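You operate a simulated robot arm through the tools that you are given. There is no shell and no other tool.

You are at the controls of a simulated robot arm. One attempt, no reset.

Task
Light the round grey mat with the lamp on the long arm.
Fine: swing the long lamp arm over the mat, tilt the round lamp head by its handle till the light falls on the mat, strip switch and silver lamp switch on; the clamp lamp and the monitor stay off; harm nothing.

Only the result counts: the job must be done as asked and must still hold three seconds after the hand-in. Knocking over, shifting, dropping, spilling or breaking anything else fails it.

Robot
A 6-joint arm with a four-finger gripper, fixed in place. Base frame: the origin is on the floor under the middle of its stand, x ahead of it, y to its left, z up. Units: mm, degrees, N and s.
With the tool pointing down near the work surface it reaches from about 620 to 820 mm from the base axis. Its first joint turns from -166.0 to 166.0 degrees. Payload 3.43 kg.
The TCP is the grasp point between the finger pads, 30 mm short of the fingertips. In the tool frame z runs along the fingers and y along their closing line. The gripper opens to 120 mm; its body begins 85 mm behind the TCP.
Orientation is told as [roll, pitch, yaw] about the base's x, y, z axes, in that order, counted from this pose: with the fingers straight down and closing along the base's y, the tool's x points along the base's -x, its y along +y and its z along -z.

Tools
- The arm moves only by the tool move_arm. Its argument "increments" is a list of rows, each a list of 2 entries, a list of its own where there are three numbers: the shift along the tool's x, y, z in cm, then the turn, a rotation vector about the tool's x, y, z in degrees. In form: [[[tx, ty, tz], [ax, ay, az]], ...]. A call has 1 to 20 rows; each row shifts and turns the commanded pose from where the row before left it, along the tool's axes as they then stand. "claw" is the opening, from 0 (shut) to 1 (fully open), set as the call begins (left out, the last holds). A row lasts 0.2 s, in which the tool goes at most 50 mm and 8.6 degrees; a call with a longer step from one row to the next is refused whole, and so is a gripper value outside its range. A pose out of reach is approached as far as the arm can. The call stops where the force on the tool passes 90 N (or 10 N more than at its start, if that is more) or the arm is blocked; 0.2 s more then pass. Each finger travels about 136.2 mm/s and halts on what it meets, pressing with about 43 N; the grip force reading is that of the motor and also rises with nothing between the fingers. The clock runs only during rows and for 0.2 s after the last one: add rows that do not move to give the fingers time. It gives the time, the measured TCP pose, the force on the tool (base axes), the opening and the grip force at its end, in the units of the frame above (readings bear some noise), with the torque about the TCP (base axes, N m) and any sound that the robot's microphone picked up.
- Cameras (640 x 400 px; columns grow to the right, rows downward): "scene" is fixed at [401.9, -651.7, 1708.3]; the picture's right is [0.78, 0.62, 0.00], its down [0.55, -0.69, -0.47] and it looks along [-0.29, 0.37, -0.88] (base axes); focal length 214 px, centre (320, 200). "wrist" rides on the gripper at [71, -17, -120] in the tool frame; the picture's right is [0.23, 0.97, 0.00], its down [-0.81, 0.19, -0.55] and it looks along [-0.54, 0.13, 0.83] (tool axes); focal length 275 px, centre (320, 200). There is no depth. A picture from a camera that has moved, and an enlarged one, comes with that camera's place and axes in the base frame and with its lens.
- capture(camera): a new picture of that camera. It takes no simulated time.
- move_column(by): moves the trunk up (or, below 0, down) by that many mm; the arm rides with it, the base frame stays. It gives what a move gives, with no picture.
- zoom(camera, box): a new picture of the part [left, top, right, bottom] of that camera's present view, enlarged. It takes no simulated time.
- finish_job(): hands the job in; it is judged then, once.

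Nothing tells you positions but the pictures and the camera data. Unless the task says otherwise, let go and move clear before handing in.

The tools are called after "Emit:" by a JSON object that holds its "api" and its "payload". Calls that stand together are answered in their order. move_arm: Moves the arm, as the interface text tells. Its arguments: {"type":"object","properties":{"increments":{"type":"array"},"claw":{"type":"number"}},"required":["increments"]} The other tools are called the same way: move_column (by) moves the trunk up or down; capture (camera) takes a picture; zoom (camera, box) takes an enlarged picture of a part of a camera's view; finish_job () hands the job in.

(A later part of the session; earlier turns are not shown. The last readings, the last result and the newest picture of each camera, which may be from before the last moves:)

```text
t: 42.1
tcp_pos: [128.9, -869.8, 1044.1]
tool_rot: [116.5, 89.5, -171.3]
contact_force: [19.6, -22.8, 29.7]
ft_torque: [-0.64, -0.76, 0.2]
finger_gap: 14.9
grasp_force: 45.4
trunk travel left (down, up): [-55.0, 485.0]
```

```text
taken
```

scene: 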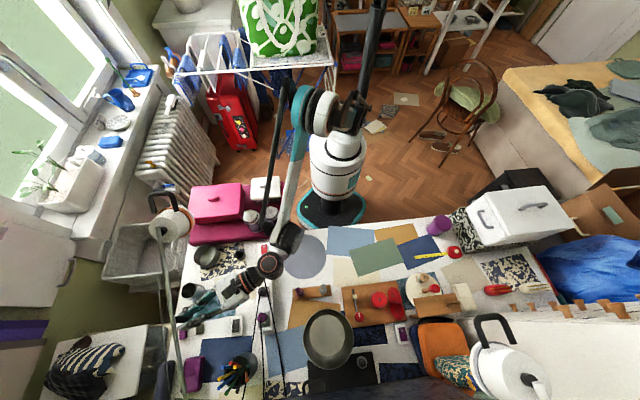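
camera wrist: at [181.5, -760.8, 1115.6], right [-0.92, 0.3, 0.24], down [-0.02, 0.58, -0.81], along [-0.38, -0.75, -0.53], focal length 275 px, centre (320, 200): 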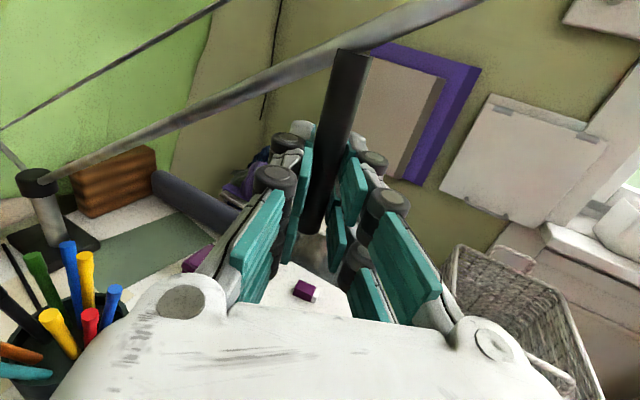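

The boom is moving smoothly with moderate forces, under 45 N. Continuing along the arc with a small correction.

Emit:
{"api": "move_arm", "payload": {"increments": [[[0, -0.69, -0.725], [0, 0, 0]], [[0, -0.69, -0.725], [0, 0, 0]], [[0, -0.69, -0.725], [0, 0, 0]], [[0, -0.69, -0.725], [0, 0, 0]], [[0, -0.56, -0.7], [0, 0, 0]], [[0, -0.56, -0.7], [0, 0, 0]], [[0, -0.56, -0.7], [0, 0, 0]], [[0, -0.56, -0.7], [0, 0, 0]], [[0, 0, 0], [0, 0, 0]]]}}

Emit:
{"api": "capture", "payload": {"camera": "wrist"}}

Emit:
{"api": "capture", "payload": {"camera": "scene"}}

```text
t: 44.1
tcp_pos: [195.6, -831.4, 1045.2]
tool_rot: [122.7, 89.6, -164.9]
contact_force: [9.5, -14.4, 27.8]
ft_torque: [0.02, -0.59, -0.17]
finger_gap: 15.2
grasp_force: 44.1
trunk travel left (down, up): [-55.0, 485.0]
```

```text
taken
camera wrist: at [247.8, -722.3, 1116.5], right [-0.93, 0.3, 0.24], down [-0.02, 0.58, -0.81], along [-0.38, -0.76, -0.53], focal length 275 px, centre (320, 200)
```

wrist: 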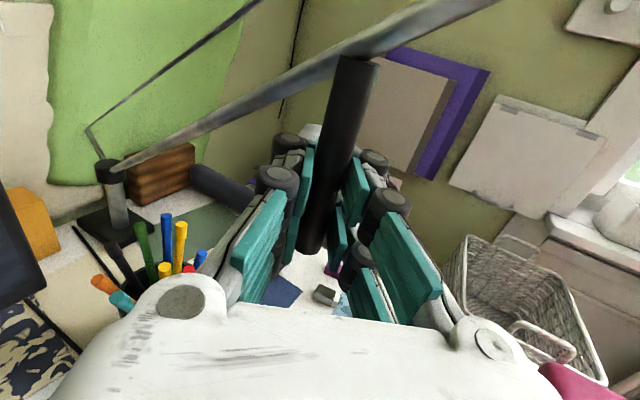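

```text
taken
```

scene: 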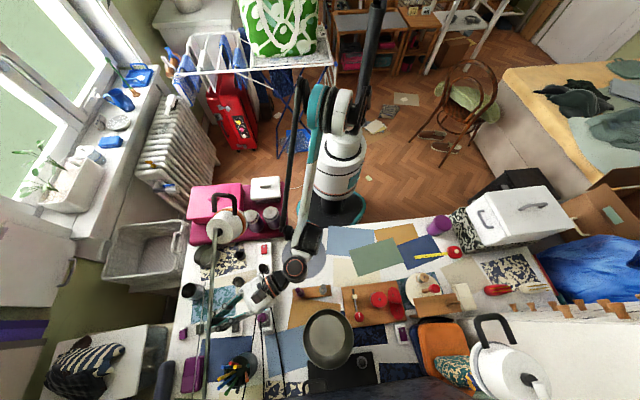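

Smooth so far, about halfway. Continuing the arc to bring the boom in line with the mat.

Emit:
{"api": "move_arm", "payload": {"increments": [[[0.04, -0.75, -0.68], [0, 0, 0]], [[0.04, -0.75, -0.68], [0, 0, 0]], [[0.04, -0.75, -0.68], [0, 0, 0]], [[0.04, -0.75, -0.68], [0, 0, 0]], [[0.04, -0.75, -0.68], [0, 0, 0]], [[0, 0, 0], [0, 0, 0]]]}}

Emit:
{"api": "capture", "payload": {"camera": "wrist"}}

Emit:
{"api": "capture", "payload": {"camera": "scene"}}

```text
t: 45.5
tcp_pos: [238.9, -809.7, 1044.7]
tool_rot: [98.4, 89.6, 170.4]
contact_force: [3.4, -7.1, -0.9]
ft_torque: [-0.24, -0.18, -0.08]
finger_gap: 14.6
grasp_force: 43.9
trunk travel left (down, up): [-55.0, 485.0]
```

```text
taken
camera wrist: at [291.9, -700.9, 1115.5], right [-0.92, 0.3, 0.23], down [-0.02, 0.59, -0.81], along [-0.38, -0.75, -0.54], focal length 275 px, centre (320, 200)
```

wrist: 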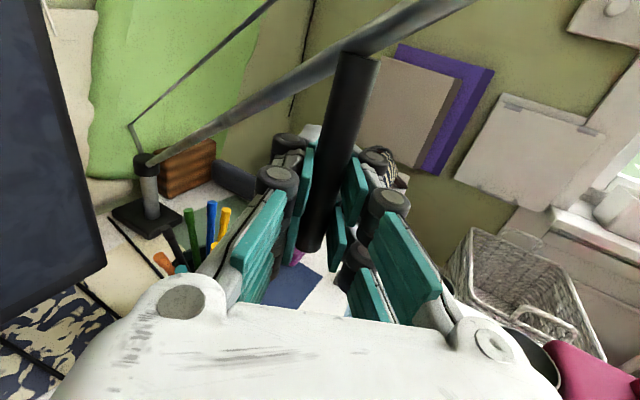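

```text
taken
```

scene: 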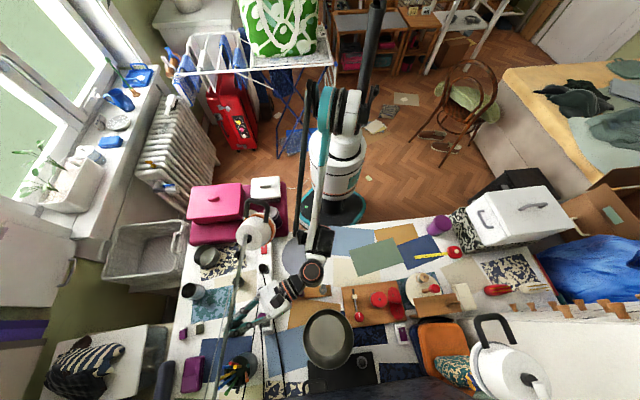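

Forces are small now and the boom is nearly over the mat. Zooming in to judge where the boom and head are relative to the mat.

Emit:
{"api": "zoom", "payload": {"camera": "scene", "box": [200, 180, 360, 280]}}

Emit:
{"api": "zoom", "payload": {"camera": "scene", "box": [180, 280, 340, 400]}}

```text
4.00 times, centred on (280, 230) of scene
camera zoom: at [401.9, -651.7, 1708.3], right [0.78, 0.62, 0.0], down [0.55, -0.69, -0.47], along [-0.29, 0.37, -0.88], focal length 858 px, centre (480, 80)
```

zoom: 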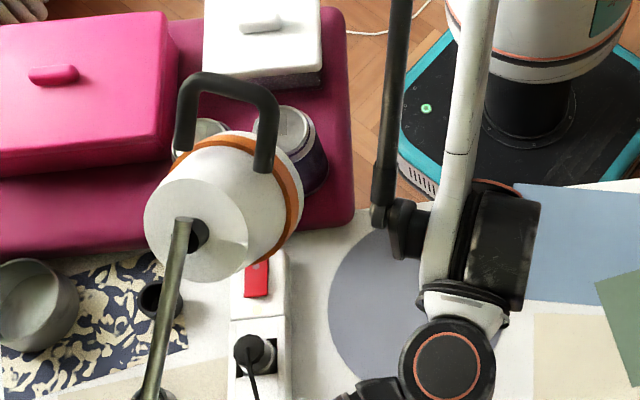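

```text
3.33 times, centred on (260, 340) of scene
camera zoom: at [401.9, -651.7, 1708.3], right [0.78, 0.62, 0.0], down [0.55, -0.69, -0.47], along [-0.29, 0.37, -0.88], focal length 715 px, centre (520, -267)
```

zoom: 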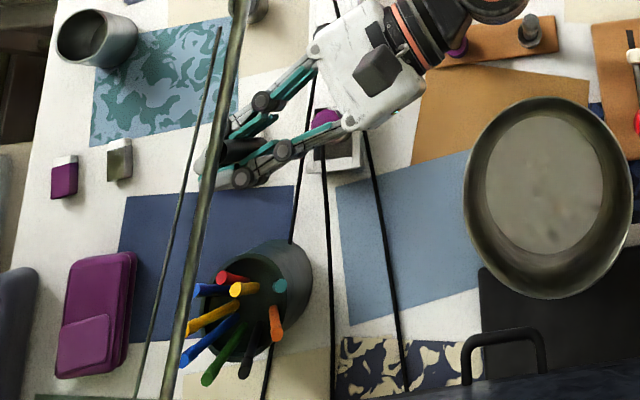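

The boom tip is now at about (176,-631). Another ~6° will line it up with the mat centre at about (202,-514).

Emit:
{"api": "move_arm", "payload": {"increments": [[[0, -0.82, -0.62], [0, 0, 0]], [[0, -0.82, -0.62], [0, 0, 0]], [[0, -0.82, -0.62], [0, 0, 0]], [[0, -0.82, -0.62], [0, 0, 0]], [[0, 0, 0], [0, 0, 0]]]}}

Emit:
{"api": "capture", "payload": {"camera": "wrist"}}

Emit:
{"api": "capture", "payload": {"camera": "scene"}}

Emit:
{"api": "zoom", "payload": {"camera": "scene", "box": [200, 180, 360, 280]}}

```text
t: 46.7
tcp_pos: [278.1, -796.9, 1044.8]
tool_rot: [91.4, 89.7, 163.5]
contact_force: [-2.4, 10.3, -26.3]
ft_torque: [-0.05, -0.19, 0.03]
finger_gap: 14.4
grasp_force: 44.2
trunk travel left (down, up): [-55.0, 485.0]
```

```text
taken
camera wrist: at [331.3, -687.8, 1116.0], right [-0.92, 0.3, 0.23], down [-0.02, 0.59, -0.81], along [-0.38, -0.75, -0.54], focal length 275 px, centre (320, 200)
```

wrist: 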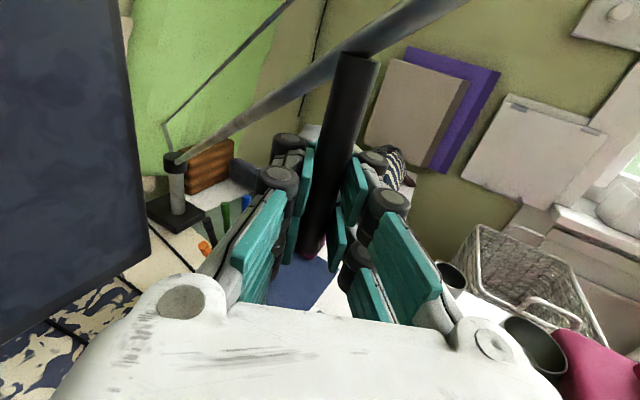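

```text
taken
```

scene: 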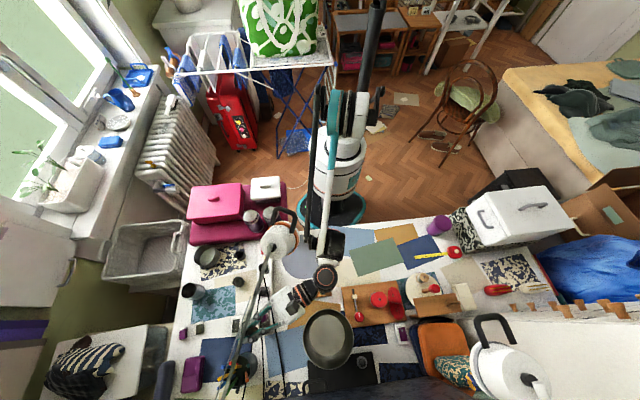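

```text
4.00 times, centred on (280, 230) of scene
camera zoom: at [401.9, -651.7, 1708.3], right [0.78, 0.62, 0.0], down [0.55, -0.69, -0.47], along [-0.29, 0.37, -0.88], focal length 858 px, centre (480, 80)
```

zoom: 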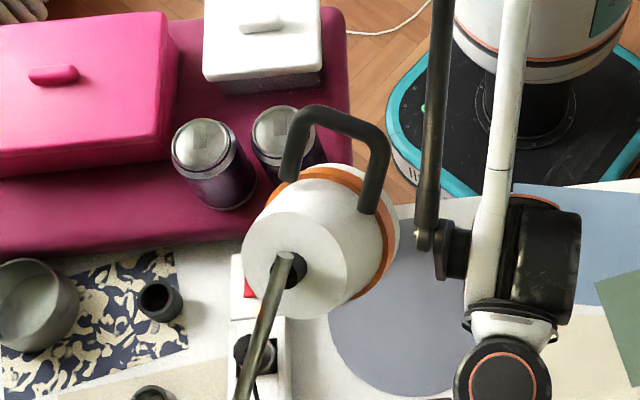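

The boom tip is at about (232,-610), in line with the mat centre. Releasing the handle and backing straight out.

Emit:
{"api": "move_arm", "payload": {"increments": [[[0, 0, 0], [0, 0, 0]], [[0, 0, 0], [0, 0, 0]]], "claw": 0.5}}

Emit:
{"api": "capture", "payload": {"camera": "wrist"}}

```text
t: 47.3
tcp_pos: [277.9, -797.2, 1046.1]
tool_rot: [112.8, 89.7, -175.1]
contact_force: [0.2, 0.2, 0.7]
ft_torque: [-0.02, -0.04, -0.01]
finger_gap: 60.1
grasp_force: 0.1
trunk travel left (down, up): [-55.0, 485.0]
```

```text
taken
camera wrist: at [330.8, -687.3, 1117.6], right [-0.92, 0.3, 0.24], down [-0.02, 0.58, -0.81], along [-0.38, -0.75, -0.54], focal length 275 px, centre (320, 200)
```

wrist: 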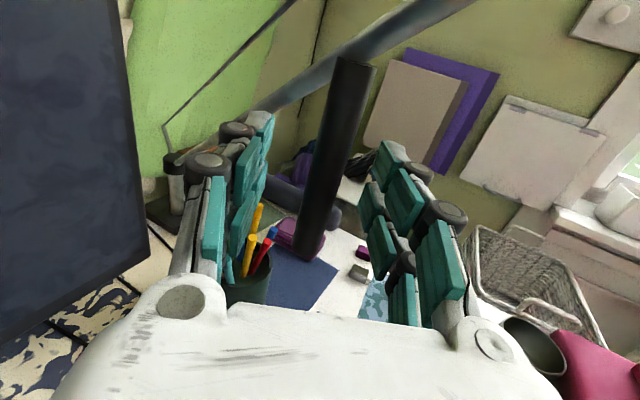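

Handle released cleanly. Backing out horizontally 120 mm.

Emit:
{"api": "move_arm", "payload": {"increments": [[[0, 0, -2.0], [0, 0, 0]], [[0, 0, -4.0], [0, 0, 0]], [[0, 0, -4.0], [0, 0, 0]], [[0, 0, -2.0], [0, 0, 0]], [[0, 0, 0], [0, 0, 0]]]}}

Emit:
{"api": "capture", "payload": {"camera": "wrist"}}

Emit:
{"api": "capture", "payload": {"camera": "scene"}}

Emit:
{"api": "zoom", "payload": {"camera": "scene", "box": [200, 180, 360, 280]}}

```text
t: 48.5
tcp_pos: [313.3, -682.5, 1046.6]
tool_rot: [113.1, 89.7, -174.8]
contact_force: [-0.6, 0.5, -0.3]
ft_torque: [-0.04, 0.02, 0.03]
finger_gap: 60.2
grasp_force: 0.1
trunk travel left (down, up): [-55.0, 485.0]
```

```text
taken
camera wrist: at [366.2, -573.6, 1117.8], right [-0.92, 0.3, 0.23], down [-0.02, 0.58, -0.81], along [-0.38, -0.75, -0.54], focal length 275 px, centre (320, 200)
```

wrist: 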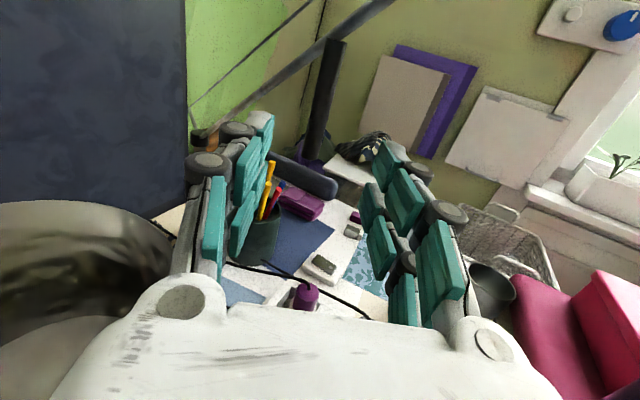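

```text
taken
```

scene: 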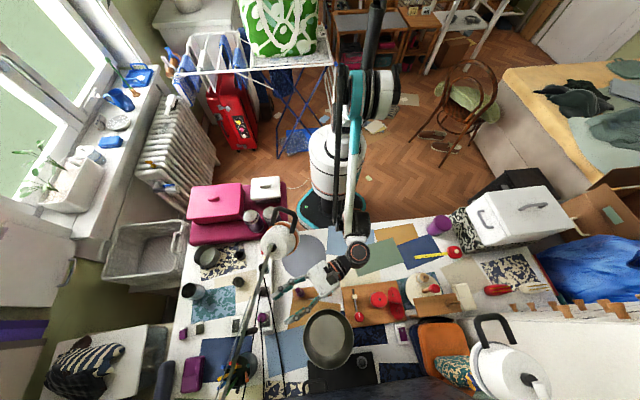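

```text
4.00 times, centred on (280, 230) of scene
camera zoom: at [401.9, -651.7, 1708.3], right [0.78, 0.62, 0.0], down [0.55, -0.69, -0.47], along [-0.29, 0.37, -0.88], focal length 858 px, centre (480, 80)
```

zoom: 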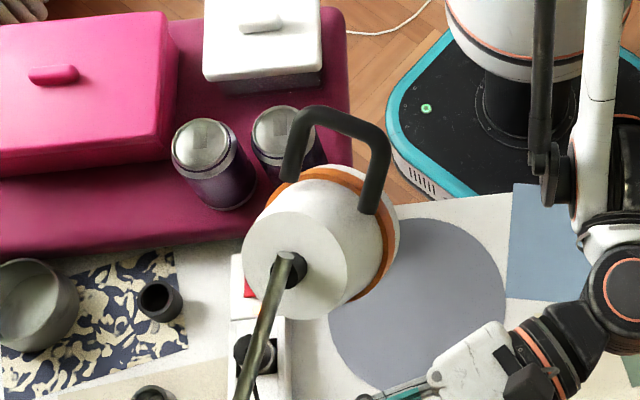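

The boom stays put after release. I'll close the fingers, slide right and up away from boom and head, then raise the trunk before turning the tool to vertical.

Emit:
{"api": "move_arm", "payload": {"increments": [[[1.0, -3.0, -2.0], [0, 0, 0]], [[1.0, -3.0, -2.0], [0, 0, 0]], [[1.0, -3.0, -2.0], [0, 0, 0]], [[0, 0, 0], [0, 0, 0]]], "claw": 0}}

Emit:
{"api": "move_column", "payload": {"by": 220}}

Emit:
{"api": "capture", "payload": {"camera": "wrist"}}

Emit:
{"api": "capture", "payload": {"camera": "scene"}}

```text
t: 49.5
tcp_pos: [419.8, -654.3, 1072.3]
tool_rot: [113.4, 89.7, -174.7]
contact_force: [0.4, 0.2, 0.4]
ft_torque: [0.02, -0.01, -0.02]
finger_gap: 0.0
grasp_force: 33.3
trunk travel left (down, up): [-55.0, 485.0]
```

```text
t: 51.8
tcp_pos: [419.5, -655.0, 1292.4]
tool_rot: [111.2, 89.7, -176.7]
contact_force: [-0.2, 1.0, 0.5]
ft_torque: [-0.01, 0.01, 0.02]
finger_gap: 0.0
grasp_force: 33.4
trunk travel left (down, up): [-275.0, 265.0]
```

```text
taken
camera wrist: at [472.3, -544.6, 1364.9], right [-0.92, 0.3, 0.23], down [-0.02, 0.58, -0.81], along [-0.38, -0.75, -0.54], focal length 275 px, centre (320, 200)
```

wrist: 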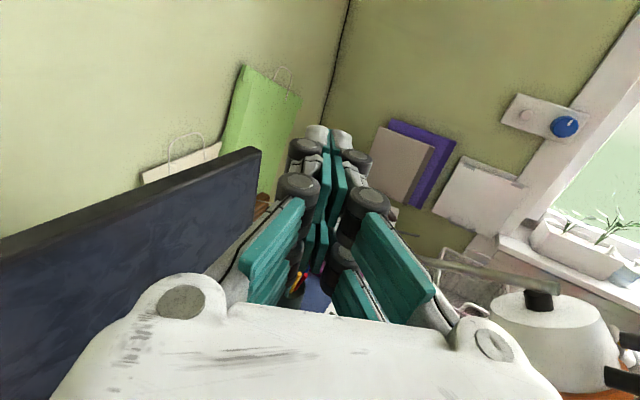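

```text
taken
```

scene: 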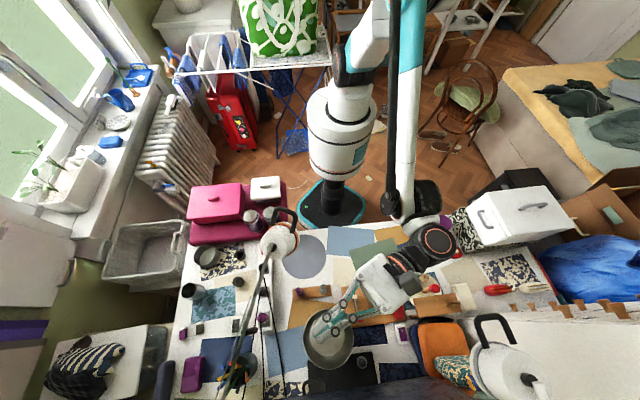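

Now above the lamp head level. I'll rotate the tool back to vertical in stages while moving inward, staying to the right of the lamp head.

Emit:
{"api": "move_arm", "payload": {"increments": [[[0.5, 0.77, -1.33], [0, -7.5, 0]], [[0.32, 0.77, -1.38], [0, -7.5, 0]], [[0.14, 0.77, -1.41], [0, -7.5, 0]], [[-0.05, 0.77, -1.42], [0, -7.5, 0]], [[-0.23, 0.77, -1.4], [0, -7.5, 0]], [[-0.41, 0.77, -1.36], [0, -7.5, 0]], [[0, 0, 0], [0, 0, 0]]]}}

Emit:
{"api": "capture", "payload": {"camera": "scene"}}

```text
t: 53.4
tcp_pos: [400.7, -565.2, 1324.8]
tool_rot: [0.4, 45.0, 72.4]
contact_force: [-0.7, -0.3, 0.0]
ft_torque: [0.0, -0.01, -0.01]
finger_gap: 0.4
grasp_force: 33.6
trunk travel left (down, up): [-275.0, 265.0]
```

```text
taken
```

scene: 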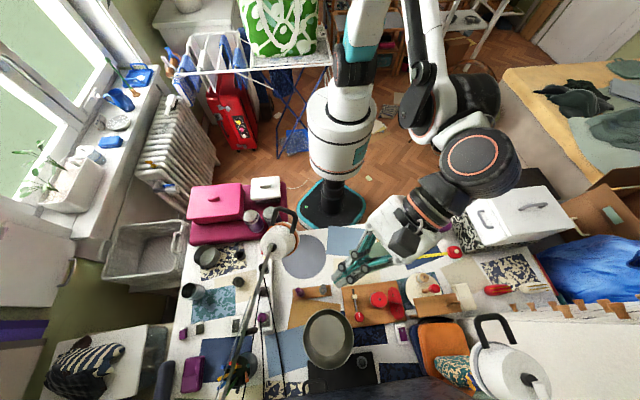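

On track. Second stage: to vertical, moving inward.

Emit:
{"api": "move_arm", "payload": {"increments": [[[-0.07, 1.26, -0.96], [0, -7.5, 0]], [[-0.2, 1.26, -0.94], [0, -7.5, 0]], [[-0.32, 1.26, -0.91], [0, -7.5, 0]], [[-0.43, 1.26, -0.86], [0, -7.5, 0]], [[-0.54, 1.26, -0.8], [0, -7.5, 0]], [[-0.64, 1.26, -0.72], [0, -7.5, 0]], [[0, 0, 0], [0, 0, 0]]]}}

Emit:
{"api": "capture", "payload": {"camera": "scene"}}

Emit:
{"api": "capture", "payload": {"camera": "wrist"}}

```text
t: 55.0
tcp_pos: [341.3, -500.7, 1362.2]
tool_rot: [0.3, 0.1, 72.1]
contact_force: [-1.2, -0.6, -0.8]
ft_torque: [0.03, -0.01, 0.01]
finger_gap: 0.0
grasp_force: 33.7
trunk travel left (down, up): [-275.0, 265.0]
```

```text
taken
```

scene: 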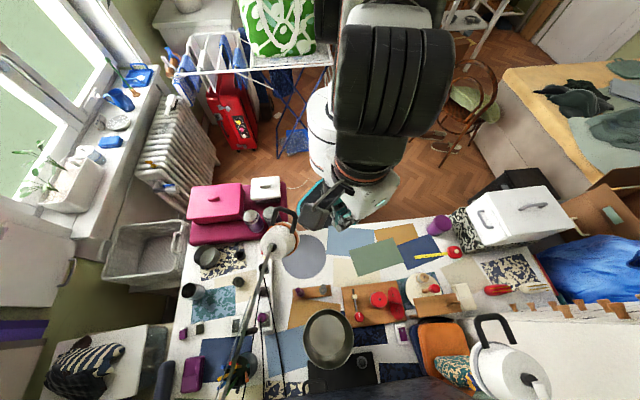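

```text
taken
camera wrist: at [335.4, -573.1, 1483.1], right [-1.0, 0.08, 0.0], down [0.07, 0.83, 0.55], along [0.04, 0.55, -0.83], focal length 275 px, centre (320, 200)
```

wrist: 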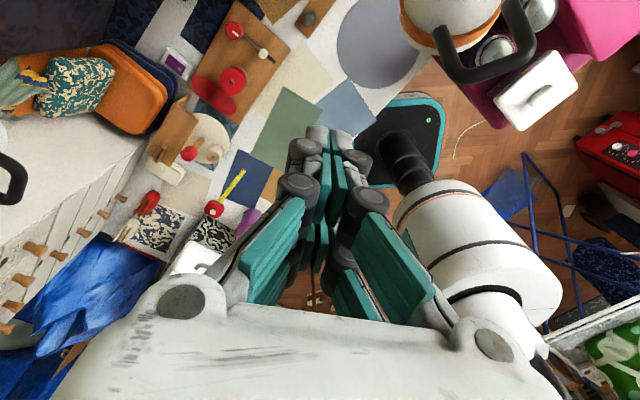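

Tool is vertical with the lamp head to its left. I'll yaw so the finger-closing line is perpendicular to the head's handle bar.

Emit:
{"api": "move_arm", "payload": {"increments": [[[0, 0, 0], [0, 0, 8]], [[0, 0, 0], [0, 0, 8]], [[0, 0, 0], [0, 0, 8]], [[0, 0, 0], [0, 0, 8]], [[0, 0, 0], [0, 0, 8]], [[0, 0, 0], [0, 0, 8]], [[0, 0, 0], [0, 0, 7.7]], [[0, 0, 0], [0, 0, 0]]]}}

Emit:
{"api": "capture", "payload": {"camera": "wrist"}}

Emit:
{"api": "capture", "payload": {"camera": "scene"}}

```text
t: 56.8
tcp_pos: [340.9, -500.1, 1362.0]
tool_rot: [0.1, 0.3, 16.3]
contact_force: [0.3, -0.5, 0.6]
ft_torque: [0.02, 0.02, -0.01]
finger_gap: 0.0
grasp_force: 33.1
trunk travel left (down, up): [-275.0, 265.0]
```

```text
taken
camera wrist: at [277.5, -535.8, 1482.6], right [-0.49, 0.87, 0.0], down [0.73, 0.41, 0.55], along [0.48, 0.27, -0.84], focal length 275 px, centre (320, 200)
```

wrist: 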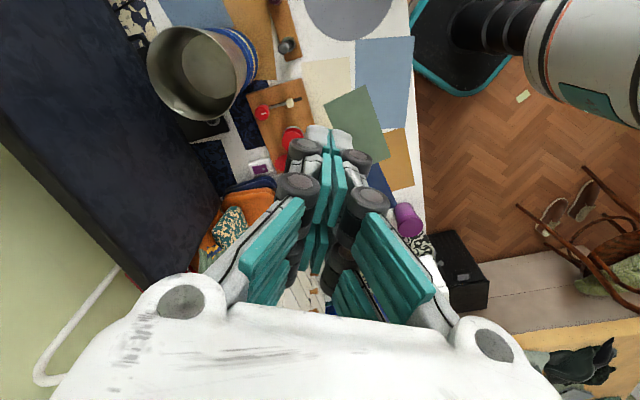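

```text
taken
```

scene: 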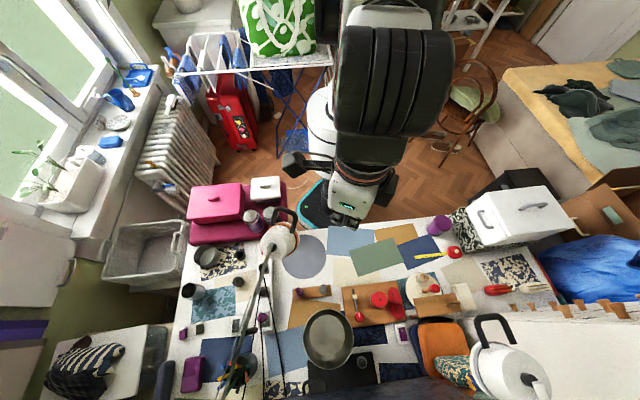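

The wrist camera faces away from the lamp at this yaw, but I can press the handle bar straight down. From the scene view the bar centre is about (210,-536,1268) and the tilt axis about (232,-610,1237). Moving above the bar.

Emit:
{"api": "move_arm", "payload": {"increments": [[[4.5, 0.06, 0], [0, 0, 0]], [[4.5, 0.06, 0], [0, 0, 0]], [[4.5, 0.06, 0], [0, 0, 0]], [[0, 0, 0], [0, 0, 0]]]}}

Emit:
{"api": "capture", "payload": {"camera": "wrist"}}

Emit:
{"api": "capture", "payload": {"camera": "scene"}}

```text
t: 57.8
tcp_pos: [209.9, -536.9, 1360.7]
tool_rot: [0.1, 0.3, 16.4]
contact_force: [-0.1, -0.7, -0.1]
ft_torque: [0.01, -0.02, 0.03]
finger_gap: 0.0
grasp_force: 33.0
trunk travel left (down, up): [-275.0, 265.0]
```

```text
taken
camera wrist: at [146.1, -573.1, 1483.4], right [-0.5, 0.87, 0.0], down [0.73, 0.41, 0.55], along [0.48, 0.27, -0.84], focal length 275 px, centre (320, 200)
```

wrist: 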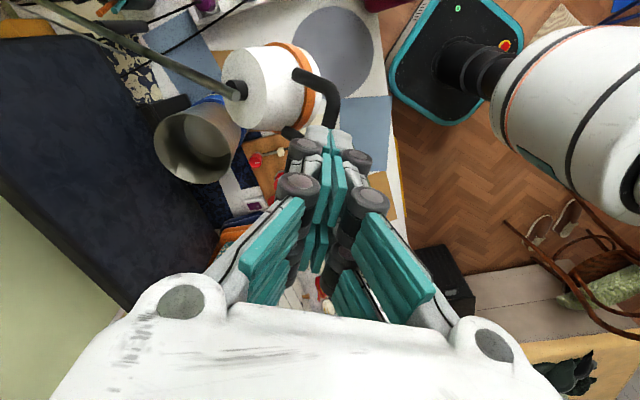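

```text
taken
```

scene: 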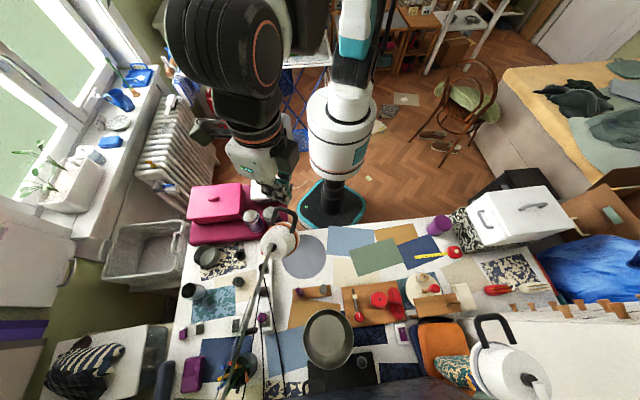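

The wrist camera now shows the head, its handle, and the mat behind it. Zooming to measure.

Emit:
{"api": "zoom", "payload": {"camera": "wrist", "box": [200, 20, 360, 160]}}

Emit:
{"api": "zoom", "payload": {"camera": "scene", "box": [220, 160, 348, 260]}}

```text
2.86 times, centred on (280, 90) of wrist
camera zoom: at [146.1, -573.1, 1483.4], right [-0.5, 0.87, 0.0], down [0.73, 0.41, 0.55], along [0.48, 0.27, -0.84], focal length 786 px, centre (434, 514)
```

zoom: 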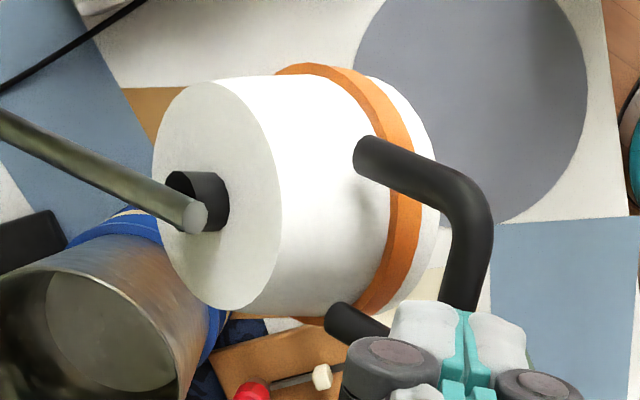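

```text
4.00 times, centred on (284, 210) of scene
camera zoom: at [401.9, -651.7, 1708.3], right [0.78, 0.62, 0.0], down [0.55, -0.69, -0.47], along [-0.29, 0.37, -0.88], focal length 858 px, centre (464, 160)
```

zoom: 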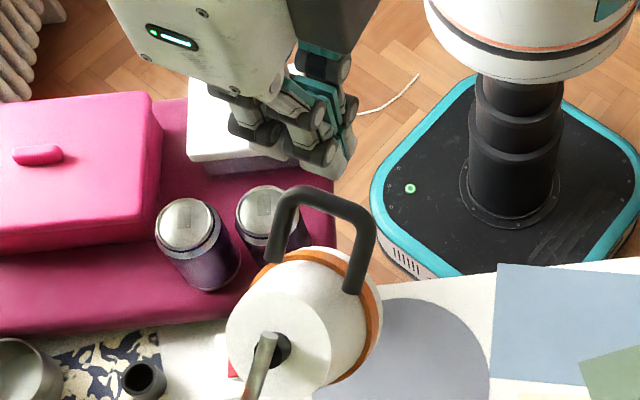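

Triangulated: tilt axis about (232,-609,1235), bar about (209,-531,1251). The head points about 49° below horizontal and needs about 79° to hit the mat centre, so the bar has to drop about 43 mm. Descending to just above the bar.

Emit:
{"api": "move_arm", "payload": {"increments": [[[0, 0.17, 2.1], [0, 0, 0]], [[0, 0.17, 2.1], [0, 0, 0]], [[0, 0.17, 2.1], [0, 0, 0]], [[0, 0, 0], [0, 0, 0]]]}}

Emit:
{"api": "capture", "payload": {"camera": "wrist"}}

Emit:
{"api": "zoom", "payload": {"camera": "scene", "box": [220, 160, 348, 260]}}

```text
t: 58.8
tcp_pos: [210.0, -531.2, 1299.7]
tool_rot: [0.1, 0.3, 16.4]
contact_force: [0.3, -0.7, 0.4]
ft_torque: [-0.02, -0.02, 0.0]
finger_gap: 0.0
grasp_force: 33.8
trunk travel left (down, up): [-275.0, 265.0]
```

```text
taken
camera wrist: at [146.2, -567.2, 1420.7], right [-0.5, 0.87, 0.0], down [0.73, 0.41, 0.55], along [0.48, 0.27, -0.84], focal length 275 px, centre (320, 200)
```

wrist: 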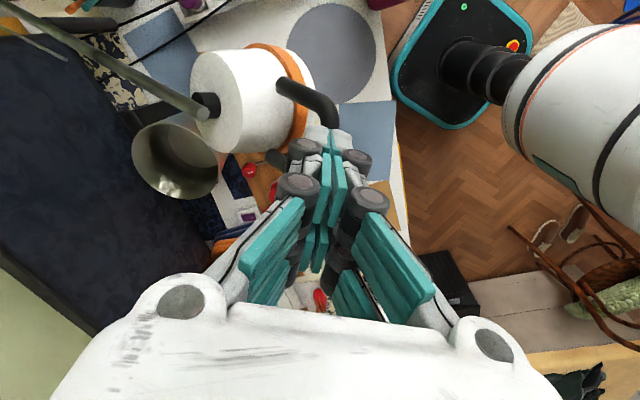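

```text
4.00 times, centred on (284, 210) of scene
camera zoom: at [401.9, -651.7, 1708.3], right [0.78, 0.62, 0.0], down [0.55, -0.69, -0.47], along [-0.29, 0.37, -0.88], focal length 858 px, centre (464, 160)
```

zoom: 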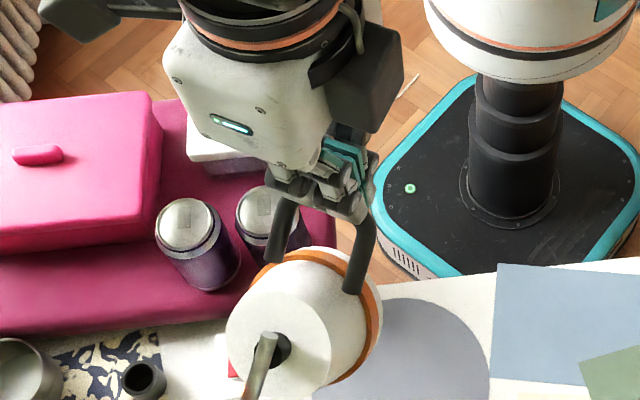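

The bar is right below the fingertips. Pressing down slowly.

Emit:
{"api": "move_arm", "payload": {"increments": [[[0, 0, 0.5], [0, 0, 0]], [[0, 0, 0.5], [0, 0, 0]], [[0, 0, 0.5], [0, 0, 0]], [[0, 0, 0.5], [0, 0, 0]], [[0, 0, 0], [0, 0, 0]]]}}

Emit:
{"api": "zoom", "payload": {"camera": "wrist", "box": [180, 0, 360, 160]}}

```text
t: 60.0
tcp_pos: [209.8, -530.6, 1280.9]
tool_rot: [-0.1, 0.3, 16.4]
contact_force: [-0.7, 0.2, 0.4]
ft_torque: [0.0, 0.0, -0.02]
finger_gap: 0.0
grasp_force: 33.1
trunk travel left (down, up): [-275.0, 265.0]
```

```text
2.50 times, centred on (270, 80) of wrist
camera zoom: at [145.5, -567.5, 1401.4], right [-0.49, 0.87, 0.0], down [0.73, 0.41, 0.55], along [0.48, 0.27, -0.84], focal length 688 px, centre (445, 500)
```

zoom: 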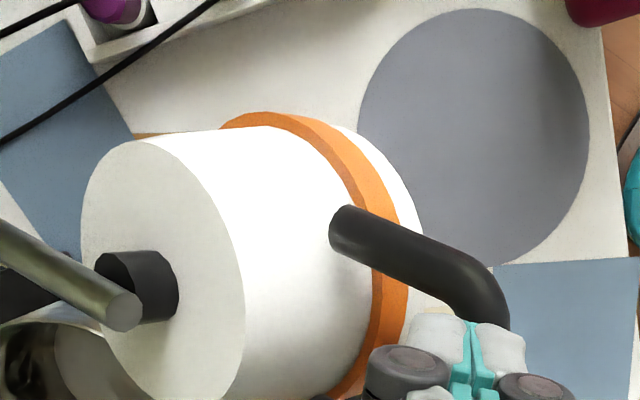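

No contact yet. Continuing down a little more.

Emit:
{"api": "move_arm", "payload": {"increments": [[[0, 0, 0.3], [0, 0, 0]], [[0, 0, 0.3], [0, 0, 0]], [[0, 0, 0.3], [0, 0, 0]], [[0, 0, 0], [0, 0, 0]]]}}

Emit:
{"api": "zoom", "payload": {"camera": "wrist", "box": [180, 0, 360, 160]}}

Emit:
{"api": "zoom", "payload": {"camera": "scene", "box": [252, 190, 316, 230]}}

```text
t: 61.0
tcp_pos: [209.3, -530.4, 1270.0]
tool_rot: [0.2, 0.3, 16.5]
contact_force: [0.5, 0.0, 0.0]
ft_torque: [0.0, -0.03, 0.0]
finger_gap: 0.0
grasp_force: 33.5
trunk travel left (down, up): [-275.0, 265.0]
```

```text
2.50 times, centred on (270, 80) of wrist
camera zoom: at [145.7, -566.9, 1391.8], right [-0.49, 0.87, 0.0], down [0.73, 0.41, 0.55], along [0.48, 0.27, -0.84], focal length 688 px, centre (445, 500)
```

zoom: 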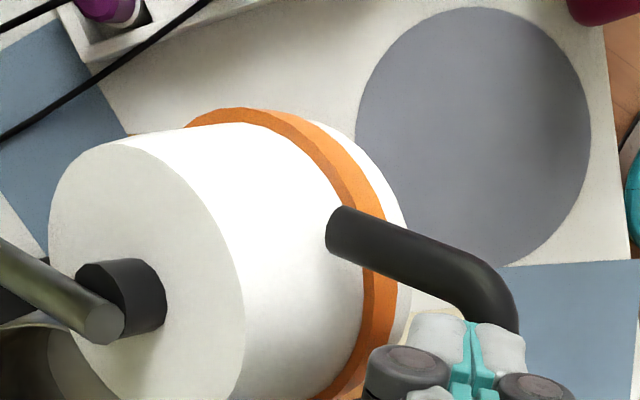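

```text
10.00 times, centred on (284, 210) of scene
camera zoom: at [401.9, -651.7, 1708.3], right [0.78, 0.62, 0.0], down [0.55, -0.69, -0.47], along [-0.29, 0.37, -0.88], focal length 2145 px, centre (680, 100)
```

zoom: 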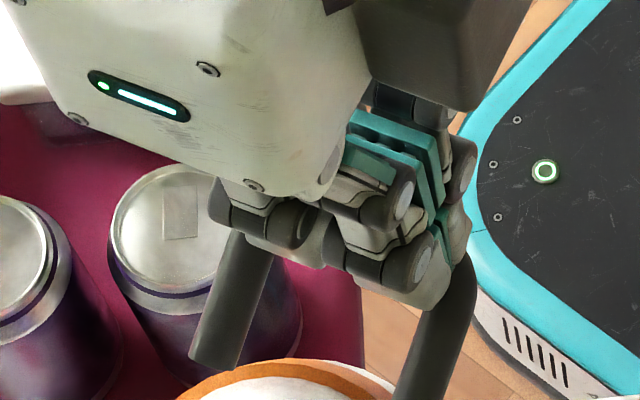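

The bar looks slightly lower and about 5 mm further toward the robot than estimated. Shifting slightly and continuing down.

Emit:
{"api": "move_arm", "payload": {"increments": [[[0, 0.4, 0], [0, 0, 0]], [[0, 0, 0.3], [0, 0, 0]], [[0, 0, 0.3], [0, 0, 0]], [[0, 0, 0.3], [0, 0, 0]], [[0, 0, 0.3], [0, 0, 0]], [[0, 0, 0], [0, 0, 0]]]}}

Emit:
{"api": "zoom", "payload": {"camera": "wrist", "box": [180, 0, 360, 160]}}

Emit:
{"api": "zoom", "payload": {"camera": "scene", "box": [220, 180, 348, 260]}}

```text
t: 62.4
tcp_pos: [208.6, -525.8, 1258.7]
tool_rot: [0.1, 0.3, 16.4]
contact_force: [-0.3, 0.1, 0.9]
ft_torque: [0.01, -0.01, 0.0]
finger_gap: 0.0
grasp_force: 33.4
trunk travel left (down, up): [-275.0, 265.0]
```

```text
2.50 times, centred on (270, 80) of wrist
camera zoom: at [144.8, -562.4, 1379.8], right [-0.5, 0.87, 0.0], down [0.73, 0.41, 0.55], along [0.48, 0.27, -0.84], focal length 688 px, centre (445, 500)
```

zoom: 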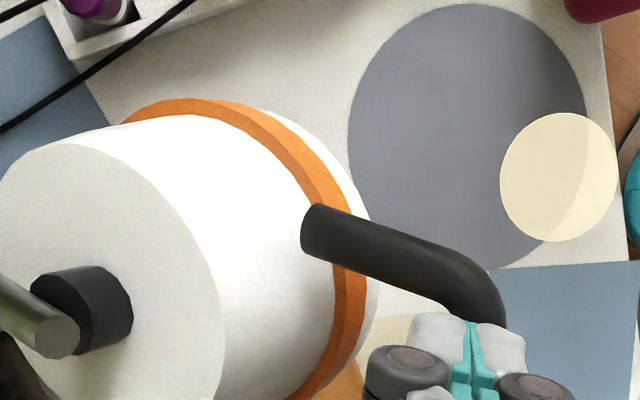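

```text
5.00 times, centred on (284, 220) of scene
camera zoom: at [401.9, -651.7, 1708.3], right [0.78, 0.62, 0.0], down [0.55, -0.69, -0.47], along [-0.29, 0.37, -0.88], focal length 1072 px, centre (500, 100)
```

zoom: 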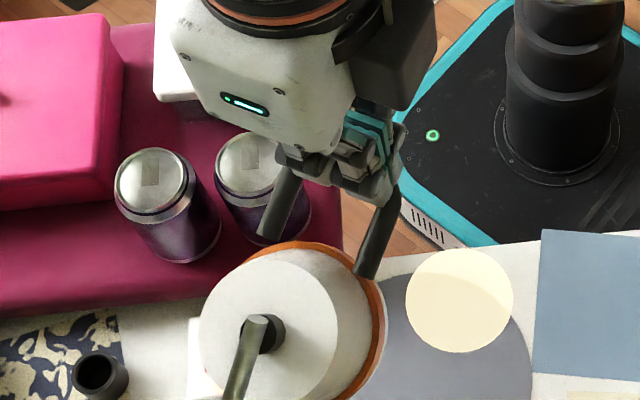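

The light spot is now visible: a cream disc at the far edge of the mat, exactly in line with the boom. The head is tilting with the press. A bit more tilt will bring the spot to the mat centre.

Emit:
{"api": "move_arm", "payload": {"increments": [[[0, 0, 0.2], [0, 0, 0]], [[0, 0, 0.2], [0, 0, 0]], [[0, 0, 0.2], [0, 0, 0]], [[0, 0, 0.1], [0, 0, 0]], [[0, 0, 0], [0, 0, 0]]]}}

Emit:
{"api": "zoom", "payload": {"camera": "wrist", "box": [180, 0, 360, 160]}}

Emit:
{"api": "zoom", "payload": {"camera": "scene", "box": [240, 200, 368, 280]}}

```text
t: 63.6
tcp_pos: [208.2, -525.7, 1252.3]
tool_rot: [0.0, 0.3, 16.4]
contact_force: [0.4, 0.5, 0.2]
ft_torque: [0.01, 0.0, 0.01]
finger_gap: 0.2
grasp_force: 33.4
trunk travel left (down, up): [-275.0, 265.0]
```

```text
2.50 times, centred on (270, 80) of wrist
camera zoom: at [144.7, -562.5, 1372.9], right [-0.5, 0.87, 0.0], down [0.73, 0.41, 0.55], along [0.48, 0.27, -0.84], focal length 688 px, centre (445, 500)
```

zoom: 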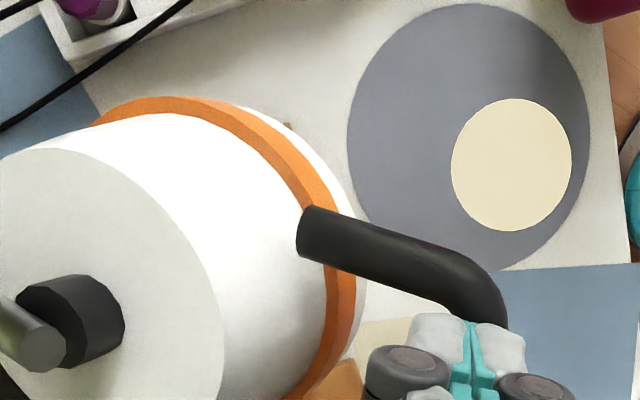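

```text
5.00 times, centred on (304, 240) of scene
camera zoom: at [401.9, -651.7, 1708.3], right [0.78, 0.62, 0.0], down [0.55, -0.69, -0.47], along [-0.29, 0.37, -0.88], focal length 1072 px, centre (400, 0)
```

zoom: 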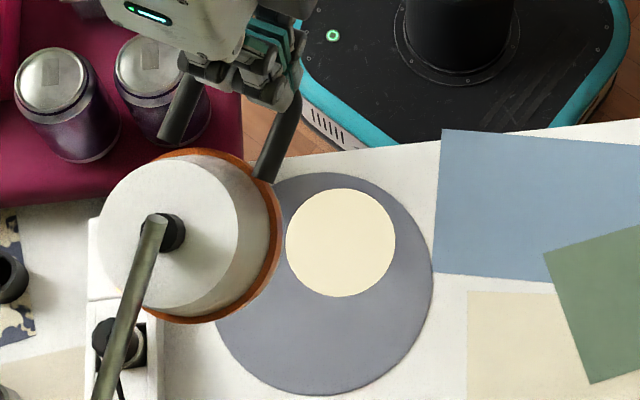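

The spot is now fully on the mat, about 45 mm off centre. Pressing about 5 mm more to centre it.

Emit:
{"api": "move_arm", "payload": {"increments": [[[0, 0, 0.2], [0, 0, 0]], [[0, 0, 0.2], [0, 0, 0]], [[0, 0, 0.15], [0, 0, 0]], [[0, 0, 0], [0, 0, 0]]]}}

Emit:
{"api": "zoom", "payload": {"camera": "wrist", "box": [180, 0, 360, 160]}}

Emit:
{"api": "zoom", "payload": {"camera": "scene", "box": [240, 200, 368, 280]}}

```text
t: 64.6
tcp_pos: [208.2, -527.2, 1245.7]
tool_rot: [0.1, 0.3, 16.3]
contact_force: [0.3, -0.4, 0.1]
ft_torque: [-0.01, 0.01, 0.0]
finger_gap: 0.0
grasp_force: 33.4
trunk travel left (down, up): [-275.0, 265.0]
```

```text
2.50 times, centred on (270, 80) of wrist
camera zoom: at [144.9, -563.6, 1366.9], right [-0.49, 0.87, 0.0], down [0.73, 0.41, 0.55], along [0.48, 0.27, -0.84], focal length 688 px, centre (445, 500)
```

zoom: 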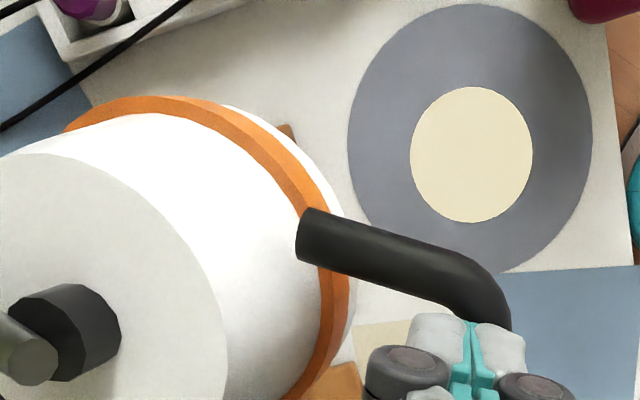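

```text
5.00 times, centred on (304, 240) of scene
camera zoom: at [401.9, -651.7, 1708.3], right [0.78, 0.62, 0.0], down [0.55, -0.69, -0.47], along [-0.29, 0.37, -0.88], focal length 1072 px, centre (400, 0)
```

zoom: 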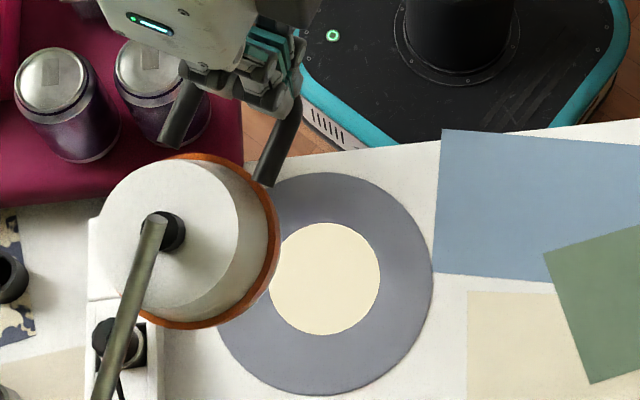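

The light spot is now centred on the mat. Lifting straight up off the handle and checking that the head holds.

Emit:
{"api": "move_arm", "payload": {"increments": [[[0, 0, -0.3], [0, 0, 0]], [[0, 0, -1.0], [0, 0, 0]], [[0, 0, -2.5], [0, 0, 0]], [[0, 0, -4.0], [0, 0, 0]], [[0, 0, -4.0], [0, 0, 0]], [[0, 0, 0], [0, 0, 0]]]}}

Emit:
{"api": "capture", "payload": {"camera": "wrist"}}

Emit:
{"api": "capture", "payload": {"camera": "scene"}}

Emit:
{"api": "zoom", "payload": {"camera": "scene", "box": [240, 200, 368, 280]}}

```text
t: 66.0
tcp_pos: [210.0, -529.4, 1364.3]
tool_rot: [0.2, 0.3, 16.5]
contact_force: [-0.7, -0.3, -0.1]
ft_torque: [-0.01, -0.02, 0.01]
finger_gap: 0.0
grasp_force: 33.4
trunk travel left (down, up): [-275.0, 265.0]
```

```text
taken
camera wrist: at [146.0, -565.6, 1486.0], right [-0.5, 0.87, 0.0], down [0.73, 0.41, 0.55], along [0.48, 0.27, -0.84], focal length 275 px, centre (320, 200)
```

wrist: 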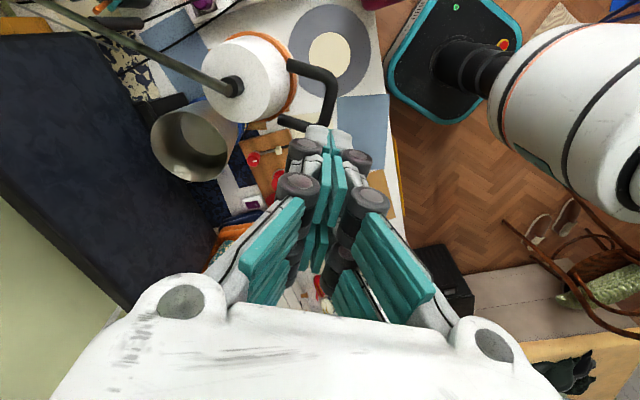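

```text
taken
```

scene: 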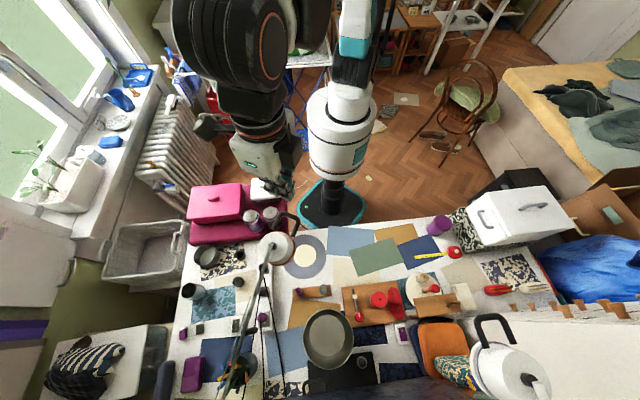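

```text
5.00 times, centred on (304, 240) of scene
camera zoom: at [401.9, -651.7, 1708.3], right [0.78, 0.62, 0.0], down [0.55, -0.69, -0.47], along [-0.29, 0.37, -0.88], focal length 1072 px, centre (400, 0)
```

zoom: 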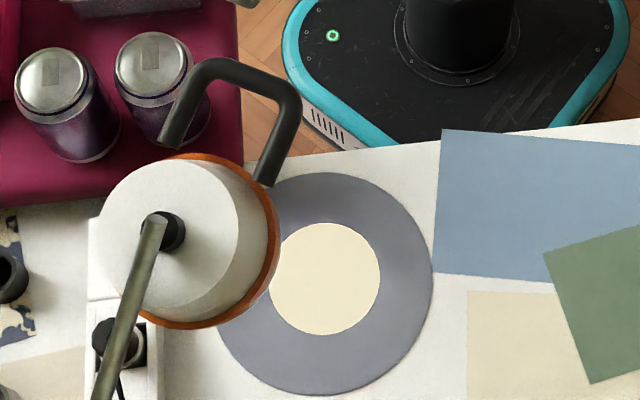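

The head holds and the light stays centred on the mat. I'll move the arm further clear, then check the other items.

Emit:
{"api": "move_arm", "payload": {"increments": [[[0, 0, -4.0], [0, 0, 0]], [[0, 0, -4.0], [0, 0, 0]], [[3.0, 3.0, 0], [0, 0, 0]], [[3.0, 3.0, 0], [0, 0, 0]], [[3.0, 3.0, 0], [0, 0, 0]], [[0, 0, 0], [0, 0, 0]], [[0, 0, 0], [0, 0, 0]], [[0, 0, 0], [0, 0, 0]], [[0, 0, 0], [0, 0, 0]], [[0, 0, 0], [0, 0, 0]], [[0, 0, 0], [0, 0, 0]], [[0, 0, 0], [0, 0, 0]]]}}

Emit:
{"api": "capture", "payload": {"camera": "scene"}}

Emit:
{"api": "zoom", "payload": {"camera": "scene", "box": [150, 220, 350, 345]}}

Emit:
{"api": "zoom", "payload": {"camera": "scene", "box": [270, 280, 430, 400]}}

Emit:
{"api": "zoom", "payload": {"camera": "scene", "box": [410, 300, 570, 400]}}

Emit:
{"api": "zoom", "payload": {"camera": "scene", "box": [150, 300, 310, 400]}}

Emit:
{"api": "zoom", "payload": {"camera": "scene", "box": [212, 308, 260, 338]}}

Emit:
{"api": "zoom", "payload": {"camera": "scene", "box": [380, 310, 428, 350]}}

Emit:
{"api": "capture", "payload": {"camera": "wrist"}}

```text
t: 67.3
tcp_pos: [111.1, -538.3, 1440.3]
tool_rot: [0.0, 0.4, 16.4]
contact_force: [0.6, -0.7, -0.1]
ft_torque: [0.03, 0.06, -0.03]
finger_gap: 0.1
grasp_force: 33.8
trunk travel left (down, up): [-275.0, 265.0]
stopped in row 6: the arm was blocked; the commanded pose is now the measured one
```

```text
taken
```

scene: 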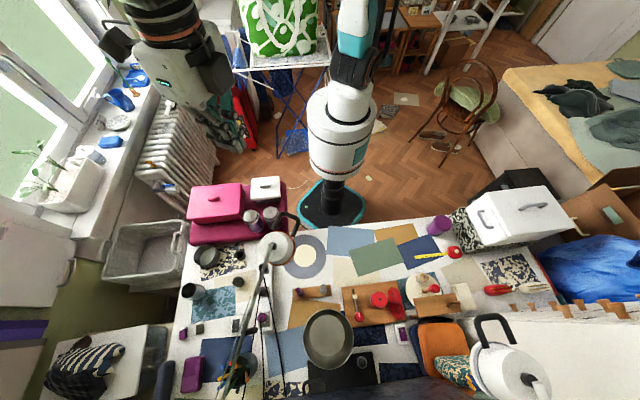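

```text
3.20 times, centred on (250, 282) of scene
camera zoom: at [401.9, -651.7, 1708.3], right [0.78, 0.62, 0.0], down [0.55, -0.69, -0.47], along [-0.29, 0.37, -0.88], focal length 686 px, centre (544, -64)
```

zoom: 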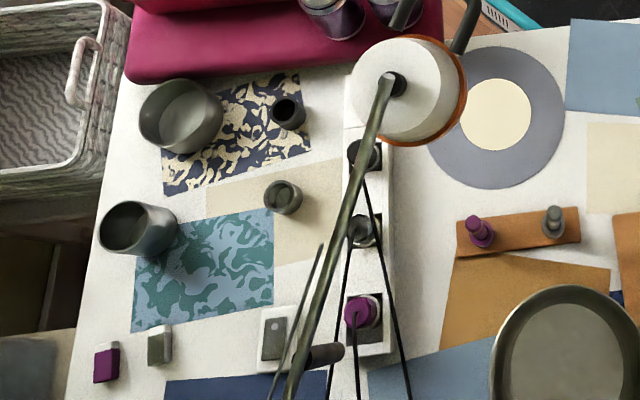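

```text
3.33 times, centred on (350, 340) of scene
camera zoom: at [401.9, -651.7, 1708.3], right [0.78, 0.62, 0.0], down [0.55, -0.69, -0.47], along [-0.29, 0.37, -0.88], focal length 715 px, centre (220, -267)
```

zoom: 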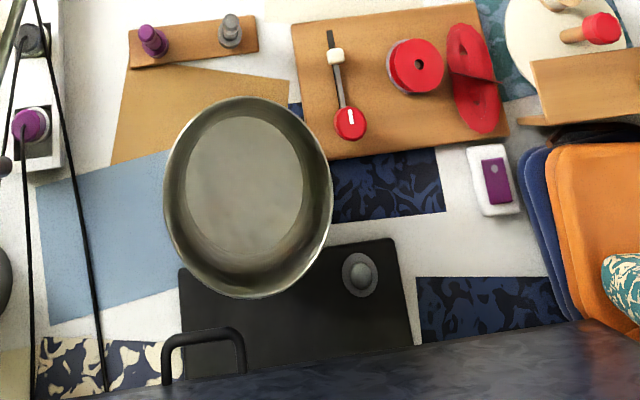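

```text
4.00 times, centred on (490, 350) of scene
camera zoom: at [401.9, -651.7, 1708.3], right [0.78, 0.62, 0.0], down [0.55, -0.69, -0.47], along [-0.29, 0.37, -0.88], focal length 858 px, centre (-360, -400)
```

zoom: 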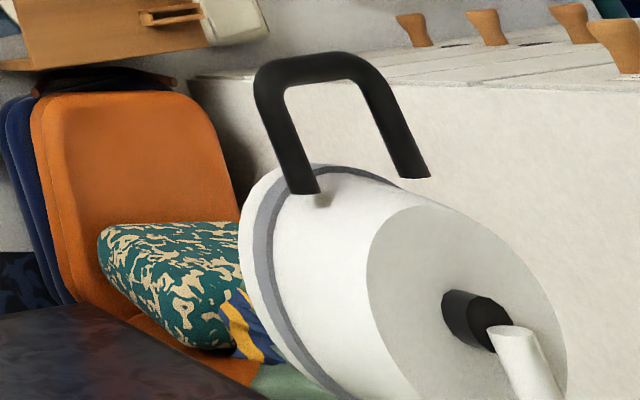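

```text
4.00 times, centred on (230, 350) of scene
camera zoom: at [401.9, -651.7, 1708.3], right [0.78, 0.62, 0.0], down [0.55, -0.69, -0.47], along [-0.29, 0.37, -0.88], focal length 858 px, centre (680, -400)
```

zoom: 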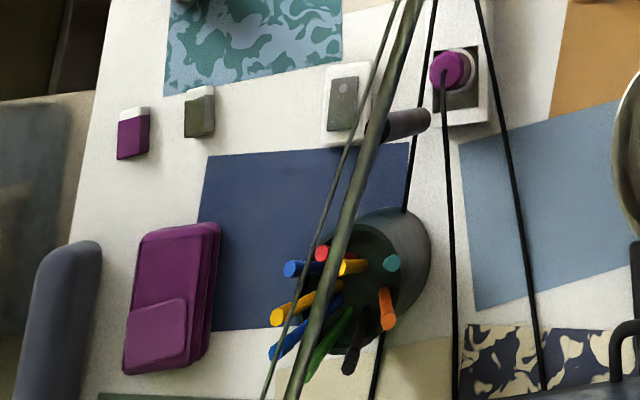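

```text
13.33 times, centred on (236, 323) of scene
camera zoom: at [401.9, -651.7, 1708.3], right [0.78, 0.62, 0.0], down [0.55, -0.69, -0.47], along [-0.29, 0.37, -0.88], focal length 2860 px, centre (1440, -1440)
```

zoom: 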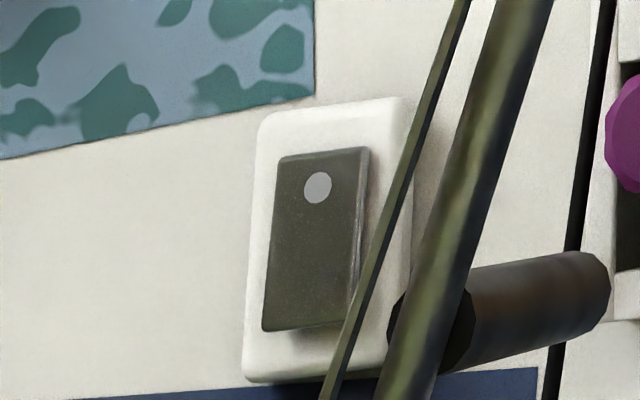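

```text
10.00 times, centred on (404, 330) of scene
camera zoom: at [401.9, -651.7, 1708.3], right [0.78, 0.62, 0.0], down [0.55, -0.69, -0.47], along [-0.29, 0.37, -0.88], focal length 2145 px, centre (-520, -1100)
```

zoom: 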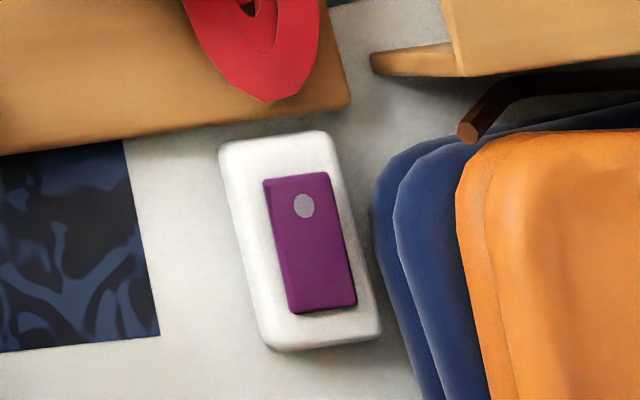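

```text
taken
camera wrist: at [47.2, -574.2, 1561.4], right [-0.49, 0.87, 0.0], down [0.73, 0.41, 0.55], along [0.48, 0.27, -0.84], focal length 275 px, centre (320, 200)
```

wrist: 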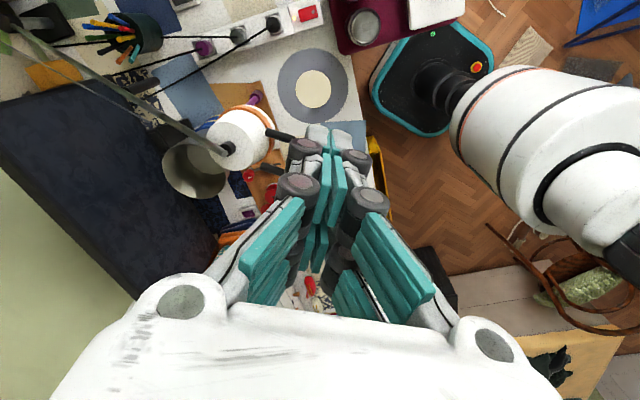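

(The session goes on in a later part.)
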